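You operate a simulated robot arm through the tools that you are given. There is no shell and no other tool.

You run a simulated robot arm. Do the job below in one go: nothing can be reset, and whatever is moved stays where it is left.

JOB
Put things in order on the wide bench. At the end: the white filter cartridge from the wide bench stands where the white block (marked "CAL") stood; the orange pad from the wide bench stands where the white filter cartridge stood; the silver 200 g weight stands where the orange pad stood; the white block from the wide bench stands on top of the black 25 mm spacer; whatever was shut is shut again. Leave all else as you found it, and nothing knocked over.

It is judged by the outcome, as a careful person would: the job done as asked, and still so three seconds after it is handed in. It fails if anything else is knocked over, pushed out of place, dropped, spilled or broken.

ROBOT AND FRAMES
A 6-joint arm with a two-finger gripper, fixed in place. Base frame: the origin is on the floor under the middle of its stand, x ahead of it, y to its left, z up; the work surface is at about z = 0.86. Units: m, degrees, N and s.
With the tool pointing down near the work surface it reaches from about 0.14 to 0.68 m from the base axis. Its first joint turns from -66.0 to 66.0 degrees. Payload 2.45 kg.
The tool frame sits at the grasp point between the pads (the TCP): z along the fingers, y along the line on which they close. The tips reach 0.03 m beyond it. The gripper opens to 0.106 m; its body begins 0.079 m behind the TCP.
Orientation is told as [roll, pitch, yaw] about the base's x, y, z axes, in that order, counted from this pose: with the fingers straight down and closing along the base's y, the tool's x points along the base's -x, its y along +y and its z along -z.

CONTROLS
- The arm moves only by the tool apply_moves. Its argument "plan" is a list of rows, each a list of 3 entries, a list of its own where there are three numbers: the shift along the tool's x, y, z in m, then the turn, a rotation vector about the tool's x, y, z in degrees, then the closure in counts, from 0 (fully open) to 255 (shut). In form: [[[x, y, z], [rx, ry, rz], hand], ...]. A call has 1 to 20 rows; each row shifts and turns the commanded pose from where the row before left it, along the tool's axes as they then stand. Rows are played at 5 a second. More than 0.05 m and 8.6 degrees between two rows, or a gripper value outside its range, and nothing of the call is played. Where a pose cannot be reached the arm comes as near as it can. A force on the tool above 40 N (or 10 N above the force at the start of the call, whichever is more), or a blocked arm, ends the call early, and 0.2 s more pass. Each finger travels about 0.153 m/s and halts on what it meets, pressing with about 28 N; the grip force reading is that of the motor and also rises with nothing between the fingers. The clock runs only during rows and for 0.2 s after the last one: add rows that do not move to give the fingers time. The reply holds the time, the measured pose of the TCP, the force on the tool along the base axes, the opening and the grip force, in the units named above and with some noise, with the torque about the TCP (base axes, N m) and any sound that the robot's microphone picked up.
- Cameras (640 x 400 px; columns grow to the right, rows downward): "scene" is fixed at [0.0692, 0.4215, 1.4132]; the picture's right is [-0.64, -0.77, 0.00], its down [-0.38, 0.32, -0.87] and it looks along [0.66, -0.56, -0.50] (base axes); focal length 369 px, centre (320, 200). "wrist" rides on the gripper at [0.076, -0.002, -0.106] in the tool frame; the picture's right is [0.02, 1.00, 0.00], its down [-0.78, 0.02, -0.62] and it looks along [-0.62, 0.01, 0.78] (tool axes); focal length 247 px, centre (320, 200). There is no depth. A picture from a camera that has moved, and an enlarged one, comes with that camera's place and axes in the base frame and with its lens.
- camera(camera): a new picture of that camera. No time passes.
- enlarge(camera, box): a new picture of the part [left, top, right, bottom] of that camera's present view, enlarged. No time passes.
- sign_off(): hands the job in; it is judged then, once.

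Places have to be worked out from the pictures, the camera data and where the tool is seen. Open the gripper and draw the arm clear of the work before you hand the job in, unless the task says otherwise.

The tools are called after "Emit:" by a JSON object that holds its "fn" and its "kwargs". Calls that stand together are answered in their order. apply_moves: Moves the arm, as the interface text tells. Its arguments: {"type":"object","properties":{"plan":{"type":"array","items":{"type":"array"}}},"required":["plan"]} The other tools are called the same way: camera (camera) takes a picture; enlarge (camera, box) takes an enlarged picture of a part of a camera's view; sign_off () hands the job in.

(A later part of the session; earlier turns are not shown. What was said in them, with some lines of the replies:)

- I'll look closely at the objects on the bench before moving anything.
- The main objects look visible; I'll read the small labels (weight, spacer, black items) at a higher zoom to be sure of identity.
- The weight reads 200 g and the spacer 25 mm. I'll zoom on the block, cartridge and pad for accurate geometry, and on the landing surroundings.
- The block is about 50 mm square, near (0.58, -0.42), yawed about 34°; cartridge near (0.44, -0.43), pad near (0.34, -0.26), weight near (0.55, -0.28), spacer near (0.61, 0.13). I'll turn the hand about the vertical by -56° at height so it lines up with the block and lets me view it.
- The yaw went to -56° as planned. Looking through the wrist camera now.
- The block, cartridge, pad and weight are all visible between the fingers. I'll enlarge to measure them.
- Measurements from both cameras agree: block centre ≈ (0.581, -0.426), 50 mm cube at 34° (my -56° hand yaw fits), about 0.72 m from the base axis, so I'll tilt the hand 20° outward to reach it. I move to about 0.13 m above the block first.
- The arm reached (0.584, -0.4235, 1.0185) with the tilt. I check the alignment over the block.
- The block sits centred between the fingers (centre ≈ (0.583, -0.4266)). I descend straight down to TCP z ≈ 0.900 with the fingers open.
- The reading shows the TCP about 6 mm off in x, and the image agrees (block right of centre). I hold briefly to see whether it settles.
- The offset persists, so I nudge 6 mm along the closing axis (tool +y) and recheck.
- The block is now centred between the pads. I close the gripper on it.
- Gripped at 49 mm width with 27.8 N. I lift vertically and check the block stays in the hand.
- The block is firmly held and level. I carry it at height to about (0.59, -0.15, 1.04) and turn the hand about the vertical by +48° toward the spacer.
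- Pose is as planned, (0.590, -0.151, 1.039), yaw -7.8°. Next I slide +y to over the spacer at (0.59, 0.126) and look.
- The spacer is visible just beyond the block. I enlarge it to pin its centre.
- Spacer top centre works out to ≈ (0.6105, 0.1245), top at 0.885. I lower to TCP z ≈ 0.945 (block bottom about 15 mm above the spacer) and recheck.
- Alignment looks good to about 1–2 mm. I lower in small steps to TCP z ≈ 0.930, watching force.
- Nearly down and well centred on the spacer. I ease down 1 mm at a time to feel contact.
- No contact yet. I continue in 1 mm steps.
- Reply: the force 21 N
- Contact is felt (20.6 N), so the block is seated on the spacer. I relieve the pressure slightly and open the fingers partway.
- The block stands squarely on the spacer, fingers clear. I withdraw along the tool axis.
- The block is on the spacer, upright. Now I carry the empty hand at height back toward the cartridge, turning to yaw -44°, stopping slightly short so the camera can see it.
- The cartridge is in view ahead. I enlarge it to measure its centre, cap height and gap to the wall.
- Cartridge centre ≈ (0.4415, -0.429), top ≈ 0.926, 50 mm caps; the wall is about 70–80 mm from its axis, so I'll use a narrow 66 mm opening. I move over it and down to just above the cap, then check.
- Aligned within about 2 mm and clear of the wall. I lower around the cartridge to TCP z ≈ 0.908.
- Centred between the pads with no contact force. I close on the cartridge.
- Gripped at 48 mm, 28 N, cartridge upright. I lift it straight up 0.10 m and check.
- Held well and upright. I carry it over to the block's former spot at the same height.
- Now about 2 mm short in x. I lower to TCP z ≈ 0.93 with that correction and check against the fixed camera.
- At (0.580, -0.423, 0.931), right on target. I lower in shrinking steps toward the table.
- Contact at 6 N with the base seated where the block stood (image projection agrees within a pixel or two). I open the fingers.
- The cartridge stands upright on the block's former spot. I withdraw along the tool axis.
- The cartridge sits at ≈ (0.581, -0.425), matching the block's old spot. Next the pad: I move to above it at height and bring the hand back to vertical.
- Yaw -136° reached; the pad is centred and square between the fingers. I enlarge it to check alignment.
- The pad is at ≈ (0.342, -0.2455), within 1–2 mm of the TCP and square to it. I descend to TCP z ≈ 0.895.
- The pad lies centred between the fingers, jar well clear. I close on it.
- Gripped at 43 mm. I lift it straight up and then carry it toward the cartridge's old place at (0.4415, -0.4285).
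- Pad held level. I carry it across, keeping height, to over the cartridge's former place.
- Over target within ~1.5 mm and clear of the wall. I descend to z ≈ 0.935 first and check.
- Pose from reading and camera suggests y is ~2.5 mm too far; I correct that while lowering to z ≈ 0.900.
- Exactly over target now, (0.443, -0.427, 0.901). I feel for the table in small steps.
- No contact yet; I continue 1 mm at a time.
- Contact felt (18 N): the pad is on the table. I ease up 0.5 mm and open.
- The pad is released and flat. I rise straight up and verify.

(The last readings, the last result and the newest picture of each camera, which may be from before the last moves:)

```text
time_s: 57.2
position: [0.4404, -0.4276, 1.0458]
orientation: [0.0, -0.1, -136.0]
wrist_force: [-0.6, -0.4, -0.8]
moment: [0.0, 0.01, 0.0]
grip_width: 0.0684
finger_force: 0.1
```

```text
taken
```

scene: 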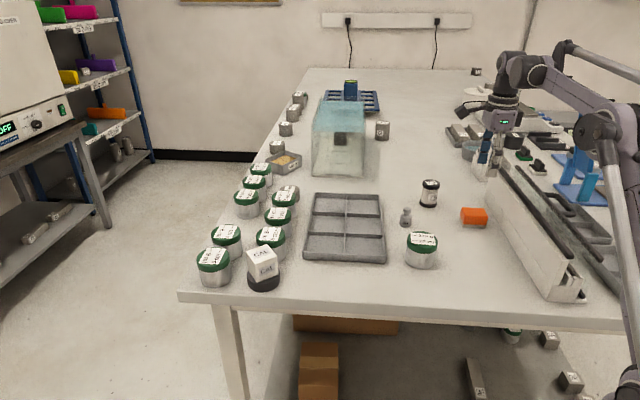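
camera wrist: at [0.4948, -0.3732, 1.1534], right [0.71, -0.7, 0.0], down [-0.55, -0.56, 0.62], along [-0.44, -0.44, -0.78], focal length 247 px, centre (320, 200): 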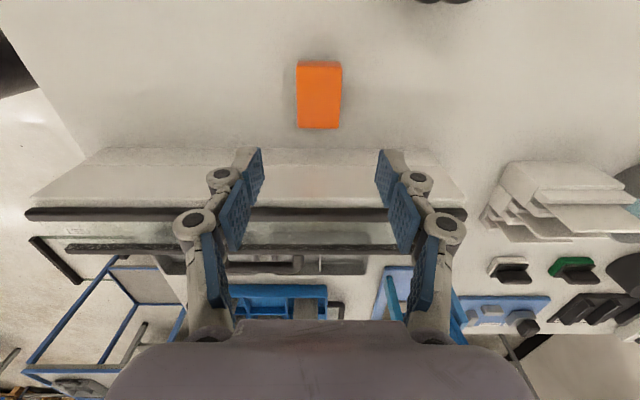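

The pad sits at ≈ (0.440, -0.427), within ~2 mm of the cartridge's old spot. Next the weight: same yaw suits it (closing parallel to the tray edge), so I move over to (0.552, -0.284) at height.

Emit:
{"fn": "apply_moves", "kwargs": {"plan": [[[0.036, -0.00516, 0], [0, 0, 0], 90], [[0.036, -0.00516, 0], [0, 0, 0], 90], [[0.036, -0.00516, 0], [0, 0, 0], 90], [[0.036, -0.00516, 0], [0, 0, 0], 90], [[0.036, -0.00516, 0], [0, 0, 0], 90], [[0, 0, 0], [0, 0, 0], 90], [[0, 0, 0], [0, 0, 0], 90]]}}

Emit:
{"fn": "camera", "kwargs": {"camera": "wrist"}}

Emit:
{"fn": "camera", "kwargs": {"camera": "scene"}}

```text
time_s: 58.8
position: [0.5547, -0.2823, 1.0456]
orientation: [0.0, -0.2, -136.1]
wrist_force: [-0.6, 0.4, 0.7]
moment: [0.01, -0.03, 0.02]
grip_width: 0.0687
finger_force: 0.1
```

```text
taken
camera wrist: at [0.6081, -0.2274, 1.1524], right [0.71, -0.7, 0.0], down [-0.55, -0.56, 0.62], along [-0.44, -0.44, -0.78], focal length 247 px, centre (320, 200)
```

wrist: 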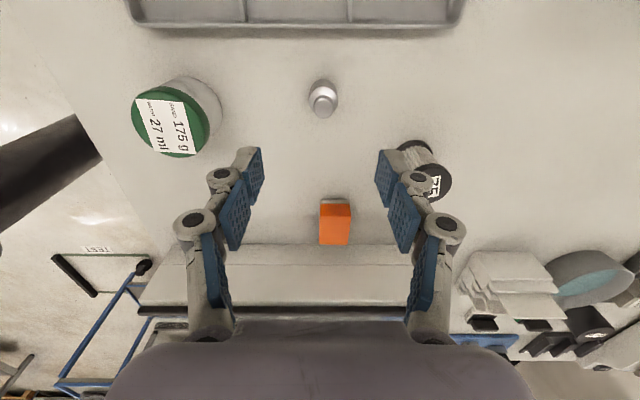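

```text
taken
```

scene: 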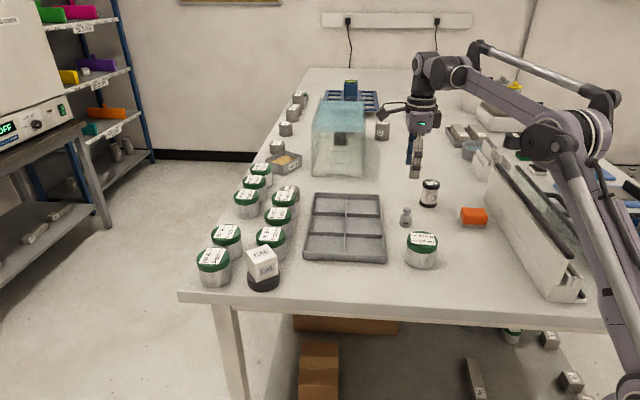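

The weight is visible between the fingers. I enlarge to centre it precisely.

Emit:
{"fn": "enlarge", "kwargs": {"camera": "wrist", "box": [270, 60, 370, 140]}}

```text
5.00 times, centred on (320, 100) of wrist
camera zoom: at [0.6081, -0.2274, 1.1524], right [0.71, -0.7, 0.0], down [-0.55, -0.56, 0.62], along [-0.44, -0.44, -0.78], focal length 1235 px, centre (320, 700)
```

zoom: 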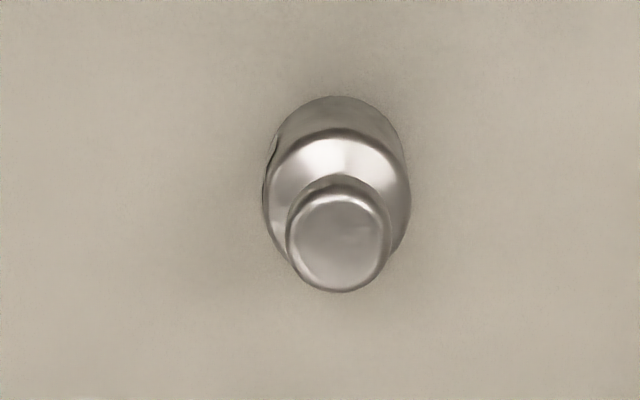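

The weight is 3 mm back and 2 mm sideways of the TCP. I correct and descend to TCP z ≈ 0.895.

Emit:
{"fn": "apply_moves", "kwargs": {"plan": [[[-0.0034, 0.0019, 0.035], [0, 0, 0], 90], [[0, 0, 0.04], [0, 0, 0], 90], [[0, 0, 0.035], [0, 0, 0], 90], [[0, 0, 0.025], [0, 0, 0], 90], [[0, 0, 0.013], [0, 0, 0], 90], [[0, 0, 0], [0, 0, 0], 90], [[0, 0, 0], [0, 0, 0], 90]]}}

Emit:
{"fn": "camera", "kwargs": {"camera": "wrist"}}

Emit:
{"fn": "enlarge", "kwargs": {"camera": "scene", "box": [370, 140, 470, 260]}}

```text
time_s: 60.4
position: [0.5546, -0.2832, 0.8992]
orientation: [-0.1, -0.1, -136.1]
wrist_force: [-0.1, 0.1, 0.2]
moment: [0.03, -0.02, -0.01]
grip_width: 0.0682
finger_force: 0.0
```

```text
taken
camera wrist: at [0.6077, -0.2292, 1.0058], right [0.71, -0.7, 0.0], down [-0.55, -0.56, 0.62], along [-0.44, -0.44, -0.78], focal length 247 px, centre (320, 200)
```

wrist: 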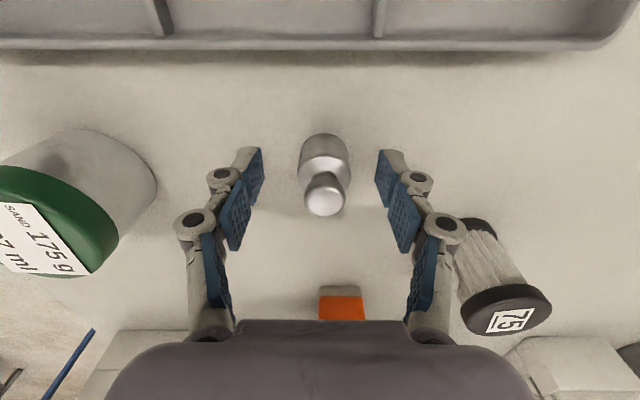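

```text
3.33 times, centred on (420, 200) of scene
camera zoom: at [0.0692, 0.4216, 1.4132], right [-0.64, -0.77, 0.0], down [-0.38, 0.32, -0.87], along [0.66, -0.56, -0.5], focal length 1231 px, centre (-13, 200)
```

zoom: 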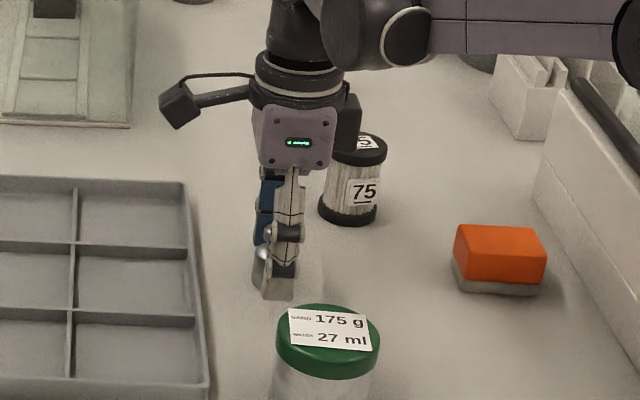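

Well aligned (about 1–2 mm), fingertips about 9 mm above the table. I go down 4 mm more and close on the body.

Emit:
{"fn": "apply_moves", "kwargs": {"plan": [[[0, 0.0012, 0.004], [0, 0, 0], 90], [[0, 0, 0], [0, 0, 0], 90]]}}

Emit:
{"fn": "apply_moves", "kwargs": {"plan": [[[0, 0, 0], [0, 0, 0], 130], [[0, 0, 0], [0, 0, 0], 165], [[0, 0, 0], [0, 0, 0], 200], [[0, 0, 0], [0, 0, 0], 255], [[0, 0, 0], [0, 0, 0], 255], [[0, 0, 0], [0, 0, 0], 255]]}}

Emit:
{"fn": "camera", "kwargs": {"camera": "wrist"}}

```text
time_s: 61.0
position: [0.554, -0.2847, 0.8945]
orientation: [0.0, -0.1, -136.1]
wrist_force: [-0.7, 0.1, 0.1]
moment: [-0.01, 0.01, -0.01]
grip_width: 0.0685
finger_force: 0.1
```

```text
time_s: 62.4
position: [0.5548, -0.284, 0.8949]
orientation: [0.0, 0.0, -136.0]
wrist_force: [-1.1, -0.2, 2.5]
moment: [0.02, -0.01, 0.04]
grip_width: 0.0299
finger_force: 27.5
```

```text
taken
camera wrist: at [0.6082, -0.2305, 1.0026], right [0.71, -0.7, 0.0], down [-0.55, -0.56, 0.62], along [-0.44, -0.44, -0.78], focal length 247 px, centre (320, 200)
```

wrist: 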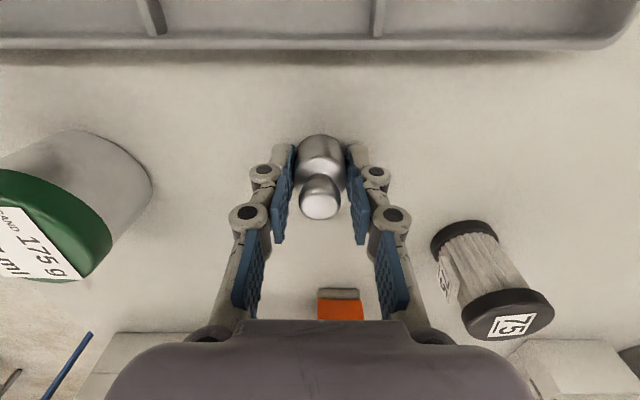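

Gripped at 30 mm. I lift and check.

Emit:
{"fn": "apply_moves", "kwargs": {"plan": [[[0, 0, -0.01], [0, 0, 0], 255], [[0, 0, -0.025], [0, 0, 0], 255], [[0, 0, -0.035], [0, 0, 0], 255], [[0, 0, -0.035], [0, 0, 0], 255], [[0, 0, 0], [0, 0, 0], 255]]}}

Emit:
{"fn": "camera", "kwargs": {"camera": "wrist"}}

Emit:
{"fn": "enlarge", "kwargs": {"camera": "scene", "box": [370, 120, 470, 240]}}

```text
time_s: 63.6
position: [0.555, -0.2872, 1.0009]
orientation: [0.0, 0.0, -136.1]
wrist_force: [0.5, -0.1, -2.1]
moment: [0.0, 0.01, -0.01]
grip_width: 0.0303
finger_force: 27.8
```

```text
taken
camera wrist: at [0.608, -0.2329, 1.1081], right [0.71, -0.7, 0.0], down [-0.55, -0.56, 0.62], along [-0.44, -0.44, -0.78], focal length 247 px, centre (320, 200)
```

wrist: 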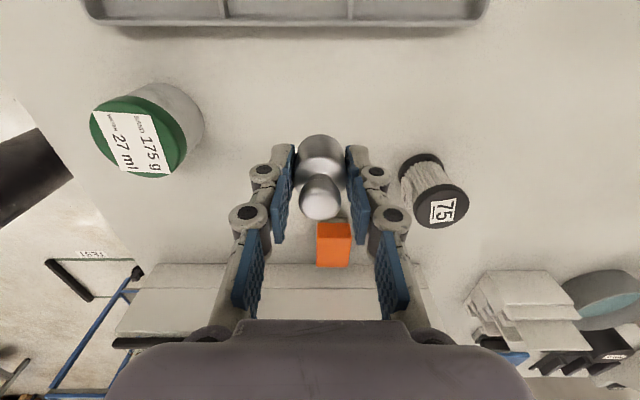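

```text
3.33 times, centred on (420, 180) of scene
camera zoom: at [0.0692, 0.4215, 1.4132], right [-0.64, -0.77, 0.0], down [-0.38, 0.32, -0.87], along [0.66, -0.56, -0.5], focal length 1231 px, centre (-13, 267)
```

zoom: 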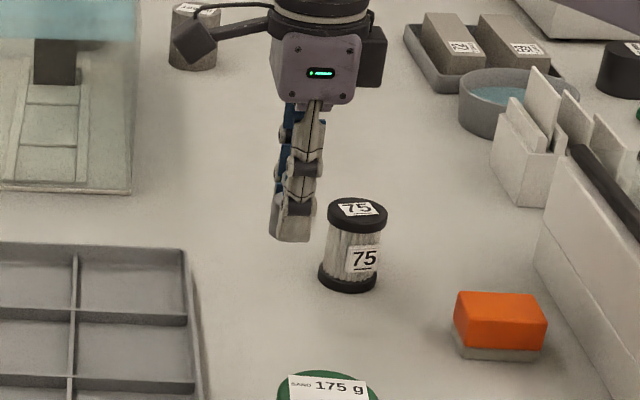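

Weight held securely (−2 N load). I carry it to over the pad's former place at (0.342, -0.245), well above the jar.

Emit:
{"fn": "apply_moves", "kwargs": {"plan": [[[-0.01769, -0.02537, -0.003], [0, 0, 0], 255], [[-0.01769, -0.02537, -0.003], [0, 0, 0], 255], [[-0.01769, -0.02537, 0], [0, 0, 0], 255], [[-0.01769, -0.02537, 0], [0, 0, 0], 255], [[-0.01769, -0.02537, 0], [0, 0, 0], 255], [[-0.01769, -0.02537, 0], [0, 0, 0], 255], [[-0.01769, -0.02537, 0], [0, 0, 0], 255], [[0, 0, 0], [0, 0, 0], 255], [[0, 0, 0], [0, 0, 0], 255]]}}

Emit:
{"fn": "camera", "kwargs": {"camera": "wrist"}}

Emit:
{"fn": "camera", "kwargs": {"camera": "scene"}}

```text
time_s: 65.6
position: [0.3411, -0.2434, 1.0037]
orientation: [0.0, 0.0, -135.9]
wrist_force: [0.5, 0.7, -1.8]
moment: [0.03, 0.01, 0.02]
grip_width: 0.03
finger_force: 28.1
```

```text
taken
camera wrist: at [0.3939, -0.1891, 1.1112], right [0.71, -0.7, 0.0], down [-0.55, -0.56, 0.62], along [-0.44, -0.44, -0.78], focal length 247 px, centre (320, 200)
```

wrist: 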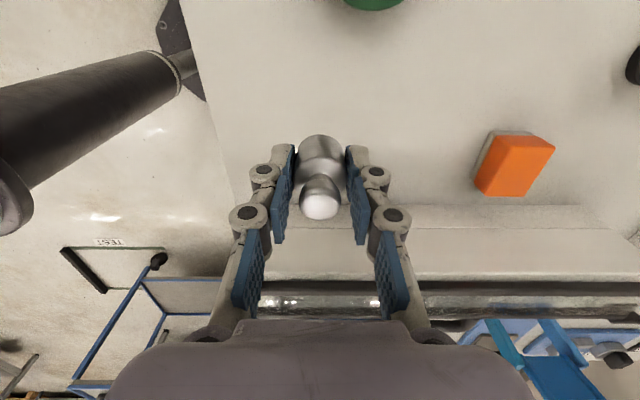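

```text
taken
```

scene: 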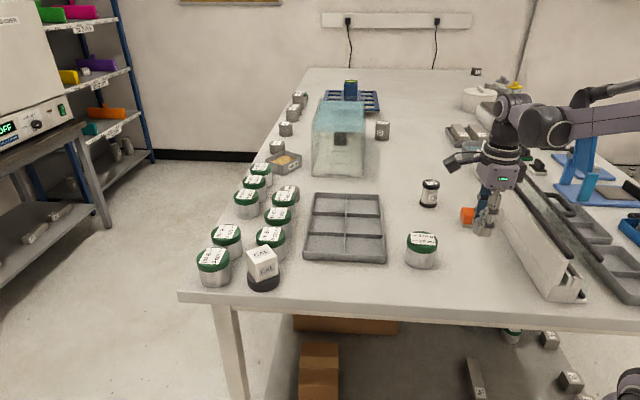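

Within 2–3 mm of the goal. I correct and descend to TCP z ≈ 0.908.

Emit:
{"fn": "apply_moves", "kwargs": {"plan": [[[-0.0003, 0.0027, 0.025], [0, 0, 0], 255], [[0, 0, 0.03], [0, 0, 0], 255], [[0, 0, 0.025], [0, 0, 0], 255], [[0, 0, 0.015], [0, 0, 0], 255], [[0, 0, 0], [0, 0, 0], 255], [[0, 0, 0], [0, 0, 0], 255]]}}

Emit:
{"fn": "camera", "kwargs": {"camera": "wrist"}}

Emit:
{"fn": "enlarge", "kwargs": {"camera": "scene", "box": [430, 200, 540, 290]}}

```text
time_s: 67.0
position: [0.3411, -0.2476, 0.9112]
orientation: [0.0, 0.0, -136.1]
wrist_force: [0.7, -0.2, -2.4]
moment: [0.0, 0.0, 0.0]
grip_width: 0.0298
finger_force: 28.1
```

```text
taken
camera wrist: at [0.3952, -0.1931, 1.018], right [0.71, -0.7, 0.0], down [-0.55, -0.56, 0.62], along [-0.44, -0.44, -0.78], focal length 247 px, centre (320, 200)
```

wrist: 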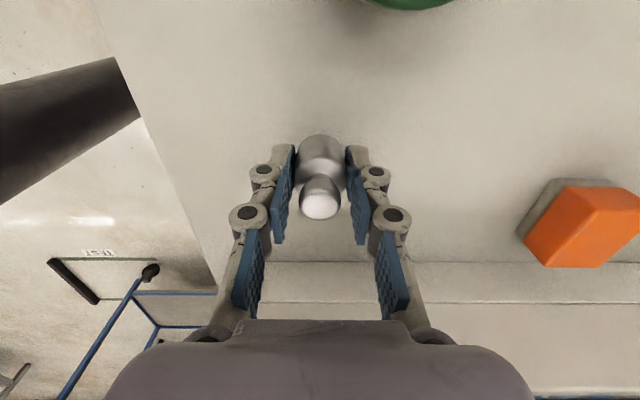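

```text
4.44 times, centred on (485, 245) of scene
camera zoom: at [0.0692, 0.4215, 1.4132], right [-0.64, -0.77, 0.0], down [-0.38, 0.32, -0.87], along [0.66, -0.56, -0.5], focal length 1642 px, centre (-413, 0)
```

zoom: 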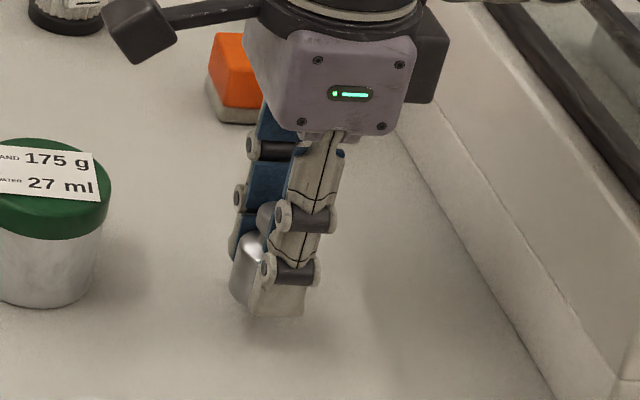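

Position (0.342, -0.247) is good. I lower in shrinking steps to the table.

Emit:
{"fn": "apply_moves", "kwargs": {"plan": [[[0, 0, 0.008], [0, 0, 0], 255], [[0, 0, 0.004], [0, 0, 0], 255], [[0, 0, 0.002], [0, 0, 0], 255], [[0, 0, 0], [0, 0, 0], 255]]}}

Emit:
{"fn": "apply_moves", "kwargs": {"plan": [[[0, 0, 0.001], [0, 0, 0], 255], [[0, 0, 0], [0, 0, 0], 255]]}}

```text
time_s: 68.0
position: [0.342, -0.2471, 0.8963]
orientation: [0.0, 0.0, -136.0]
wrist_force: [-0.7, -0.3, -2.1]
moment: [-0.02, 0.01, 0.04]
grip_width: 0.03
finger_force: 27.8
```

```text
time_s: 68.6
position: [0.3414, -0.2471, 0.895]
orientation: [0.0, 0.2, -136.1]
wrist_force: [0.5, 0.1, 1.2]
moment: [-0.01, -0.01, 0.03]
grip_width: 0.0299
finger_force: 28.1
```

The load shifted from −2.1 N to +1.2 N, so the weight is resting on the table. I open the fingers.

Emit:
{"fn": "apply_moves", "kwargs": {"plan": [[[0, 0, 0.0003], [0, 0, 0], 255], [[0, 0, 0], [0, 0, 0], 175], [[0, 0, 0], [0, 0, 0], 150], [[0, 0, 0], [0, 0, 0], 120], [[0, 0, 0], [0, 0, 0], 100], [[0, 0, 0], [0, 0, 0], 100]]}}

Emit:
{"fn": "camera", "kwargs": {"camera": "wrist"}}

Emit:
{"fn": "enlarge", "kwargs": {"camera": "scene", "box": [430, 200, 540, 290]}}

```text
time_s: 70.0
position: [0.341, -0.2462, 0.8952]
orientation: [0.0, 0.0, -136.0]
wrist_force: [-0.3, -0.7, 0.0]
moment: [0.0, -0.03, -0.01]
grip_width: 0.0645
finger_force: 0.0
```

```text
taken
camera wrist: at [0.396, -0.1922, 1.0024], right [0.71, -0.7, 0.0], down [-0.55, -0.56, 0.62], along [-0.44, -0.44, -0.78], focal length 247 px, centre (320, 200)
```

wrist: 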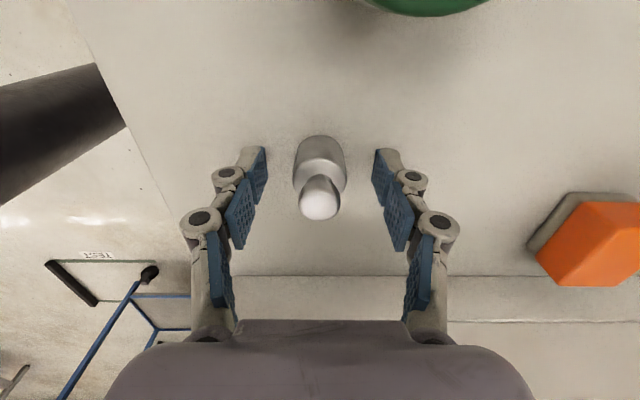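

```text
4.44 times, centred on (485, 245) of scene
camera zoom: at [0.0692, 0.4215, 1.4132], right [-0.64, -0.77, 0.0], down [-0.38, 0.32, -0.87], along [0.66, -0.56, -0.5], focal length 1642 px, centre (-413, 0)
```

zoom: 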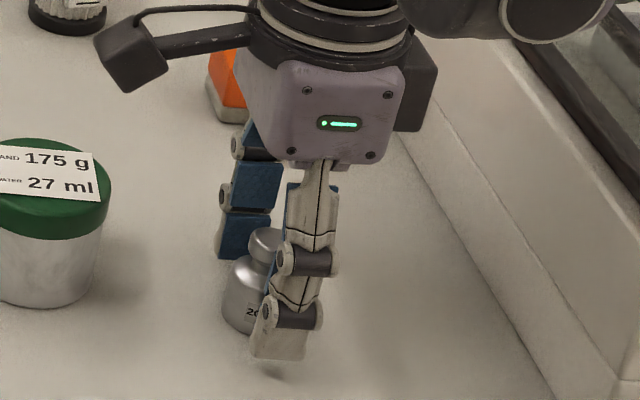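

The weight stands freely upright. I rise straight up, away from the work, then open and look over the whole bench.

Emit:
{"fn": "apply_moves", "kwargs": {"plan": [[[0, 0, -0.01], [0, 0, 0], 100], [[0, 0, -0.03], [0, 0, 0], 100], [[0, 0, -0.045], [0, 0, 0], 100], [[0, 0, -0.045], [0, 0, 0], 100], [[0, 0, -0.045], [0, 0, 0], 100], [[0, 0, -0.045], [0, 0, 0], 60], [[0, 0, -0.03], [0, 0, 0], 0], [[0, 0, 0], [0, 0, 0], 0], [[0, 0, 0], [0, 0, 0], 0]]}}

Emit:
{"fn": "camera", "kwargs": {"camera": "scene"}}

Emit:
{"fn": "camera", "kwargs": {"camera": "wrist"}}

Emit:
{"fn": "enlarge", "kwargs": {"camera": "scene", "box": [380, 160, 540, 290]}}

Emit:
{"fn": "enlarge", "kwargs": {"camera": "scene", "box": [180, 150, 400, 300]}}

```text
time_s: 72.0
position: [0.3452, -0.2477, 1.1439]
orientation: [0.0, 0.0, -136.0]
wrist_force: [-0.1, -0.3, -0.2]
moment: [0.04, 0.0, -0.01]
grip_width: 0.1062
finger_force: 0.1
```

```text
taken
```

scene: 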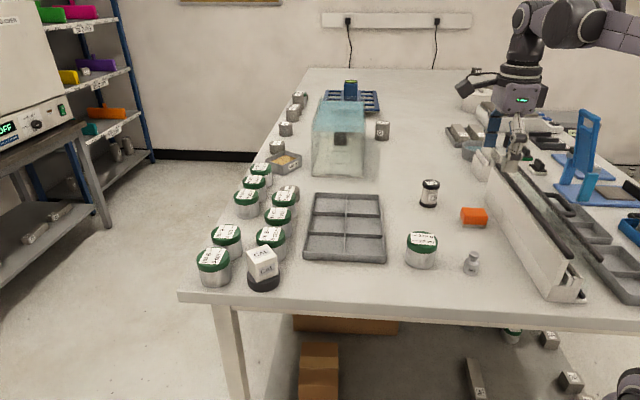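

```text
taken
camera wrist: at [0.3989, -0.1924, 1.2513], right [0.71, -0.7, 0.0], down [-0.55, -0.56, 0.62], along [-0.44, -0.44, -0.78], focal length 247 px, centre (320, 200)
```

wrist: 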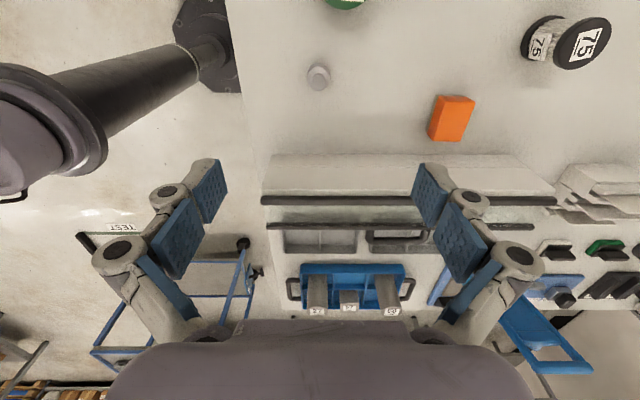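

```text
3.08 times, centred on (460, 225) of scene
camera zoom: at [0.0692, 0.4215, 1.4132], right [-0.64, -0.77, 0.0], down [-0.38, 0.32, -0.87], along [0.66, -0.56, -0.5], focal length 1137 px, centre (-111, 123)
```

zoom: 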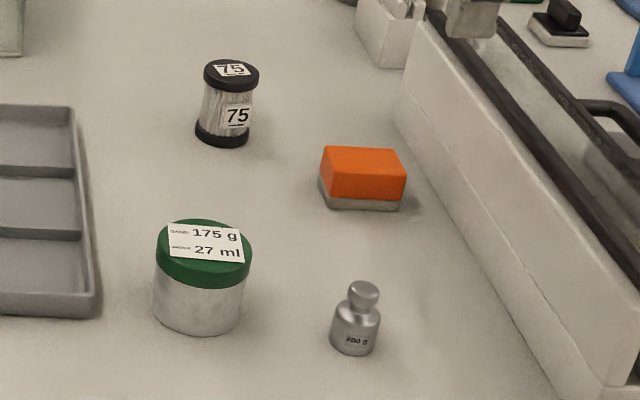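

```text
2.67 times, centred on (290, 225) of scene
camera zoom: at [0.0692, 0.4215, 1.4132], right [-0.64, -0.77, 0.0], down [-0.38, 0.32, -0.87], along [0.66, -0.56, -0.5], focal length 985 px, centre (400, 133)
```

zoom: 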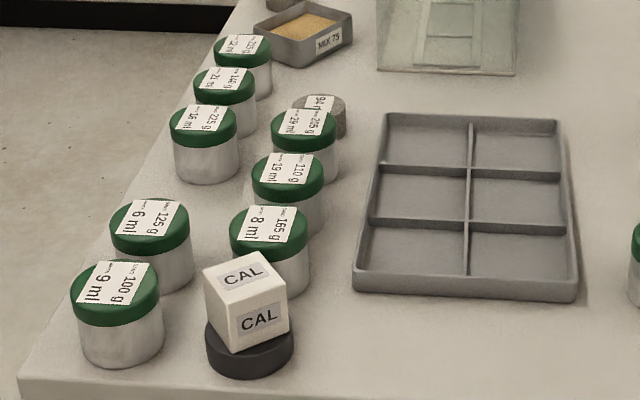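

Everything stands in place. I zoom in once more on the three moved objects and the stack for a final check.

Emit:
{"fn": "enlarge", "kwargs": {"camera": "scene", "box": [450, 240, 498, 280]}}

Emit:
{"fn": "enlarge", "kwargs": {"camera": "scene", "box": [235, 235, 290, 300]}}

Emit:
{"fn": "enlarge", "kwargs": {"camera": "scene", "box": [430, 60, 640, 220]}}

```text
10.00 times, centred on (474, 260) of scene
camera zoom: at [0.0692, 0.4215, 1.4132], right [-0.64, -0.77, 0.0], down [-0.38, 0.32, -0.87], along [0.66, -0.56, -0.5], focal length 3694 px, centre (-1220, -400)
```

zoom: 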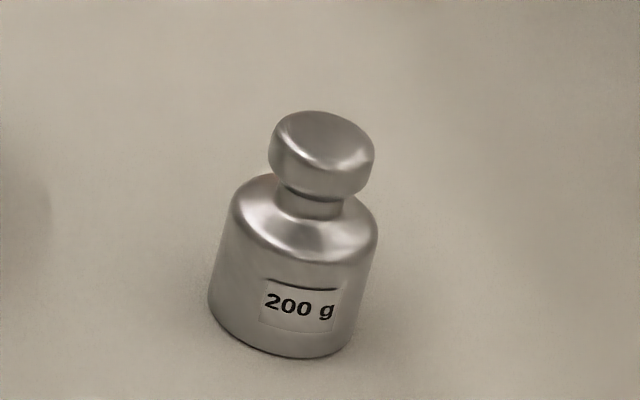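

```text
6.15 times, centred on (262, 268) of scene
camera zoom: at [0.0692, 0.4215, 1.4132], right [-0.64, -0.77, 0.0], down [-0.38, 0.32, -0.87], along [0.66, -0.56, -0.5], focal length 2273 px, centre (674, -215)
```

zoom: 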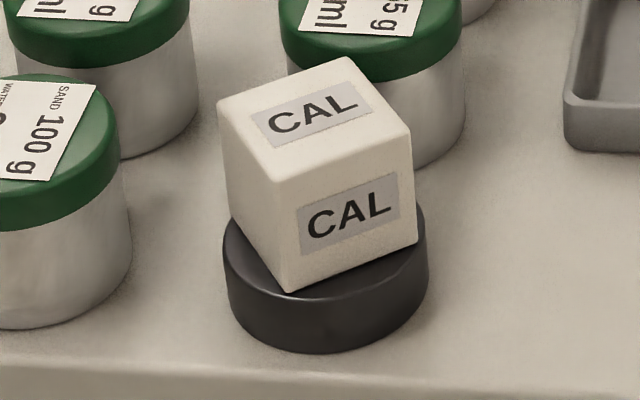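

```text
2.50 times, centred on (535, 140) of scene
camera zoom: at [0.0692, 0.4215, 1.4132], right [-0.64, -0.77, 0.0], down [-0.38, 0.32, -0.87], along [0.66, -0.56, -0.5], focal length 924 px, centre (-218, 350)
```

zoom: 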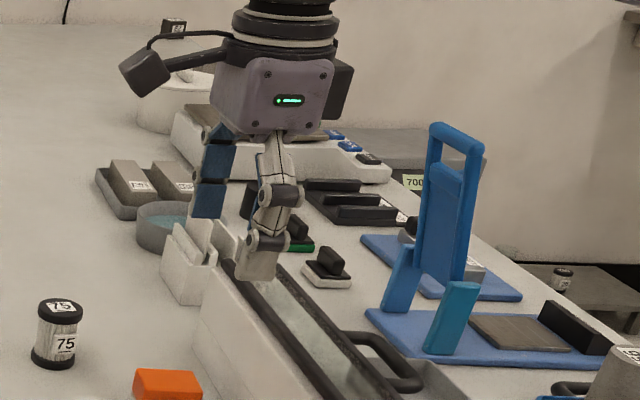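

All four objects are upright and within about 2 mm of their goals. Nothing was opened, nothing else has moved, the gripper is open and the arm is high and clear, so I hand the job in.

Emit:
{"fn": "sign_off", "kwargs": {}}

```text
The job is handed in.
```

The job is done and handed in. All four objects are where you asked, upright and released, and the camera checks put each within about 2–3 mm of its goal:

| Object | Now stands |
|---|---|
| White block "CAL" | On top of the black 25 mm spacer, close to centre |
| White filter cartridge | Where the block stood |
| Orange pad | Where the cartridge stood |
| Silver 200 g weight | Where the pad stood |

I did not open anything, so nothing needed shutting. In the last pictures nothing else had been knocked over or moved. The gripper is open, and the arm is about 28 cm above the bench.
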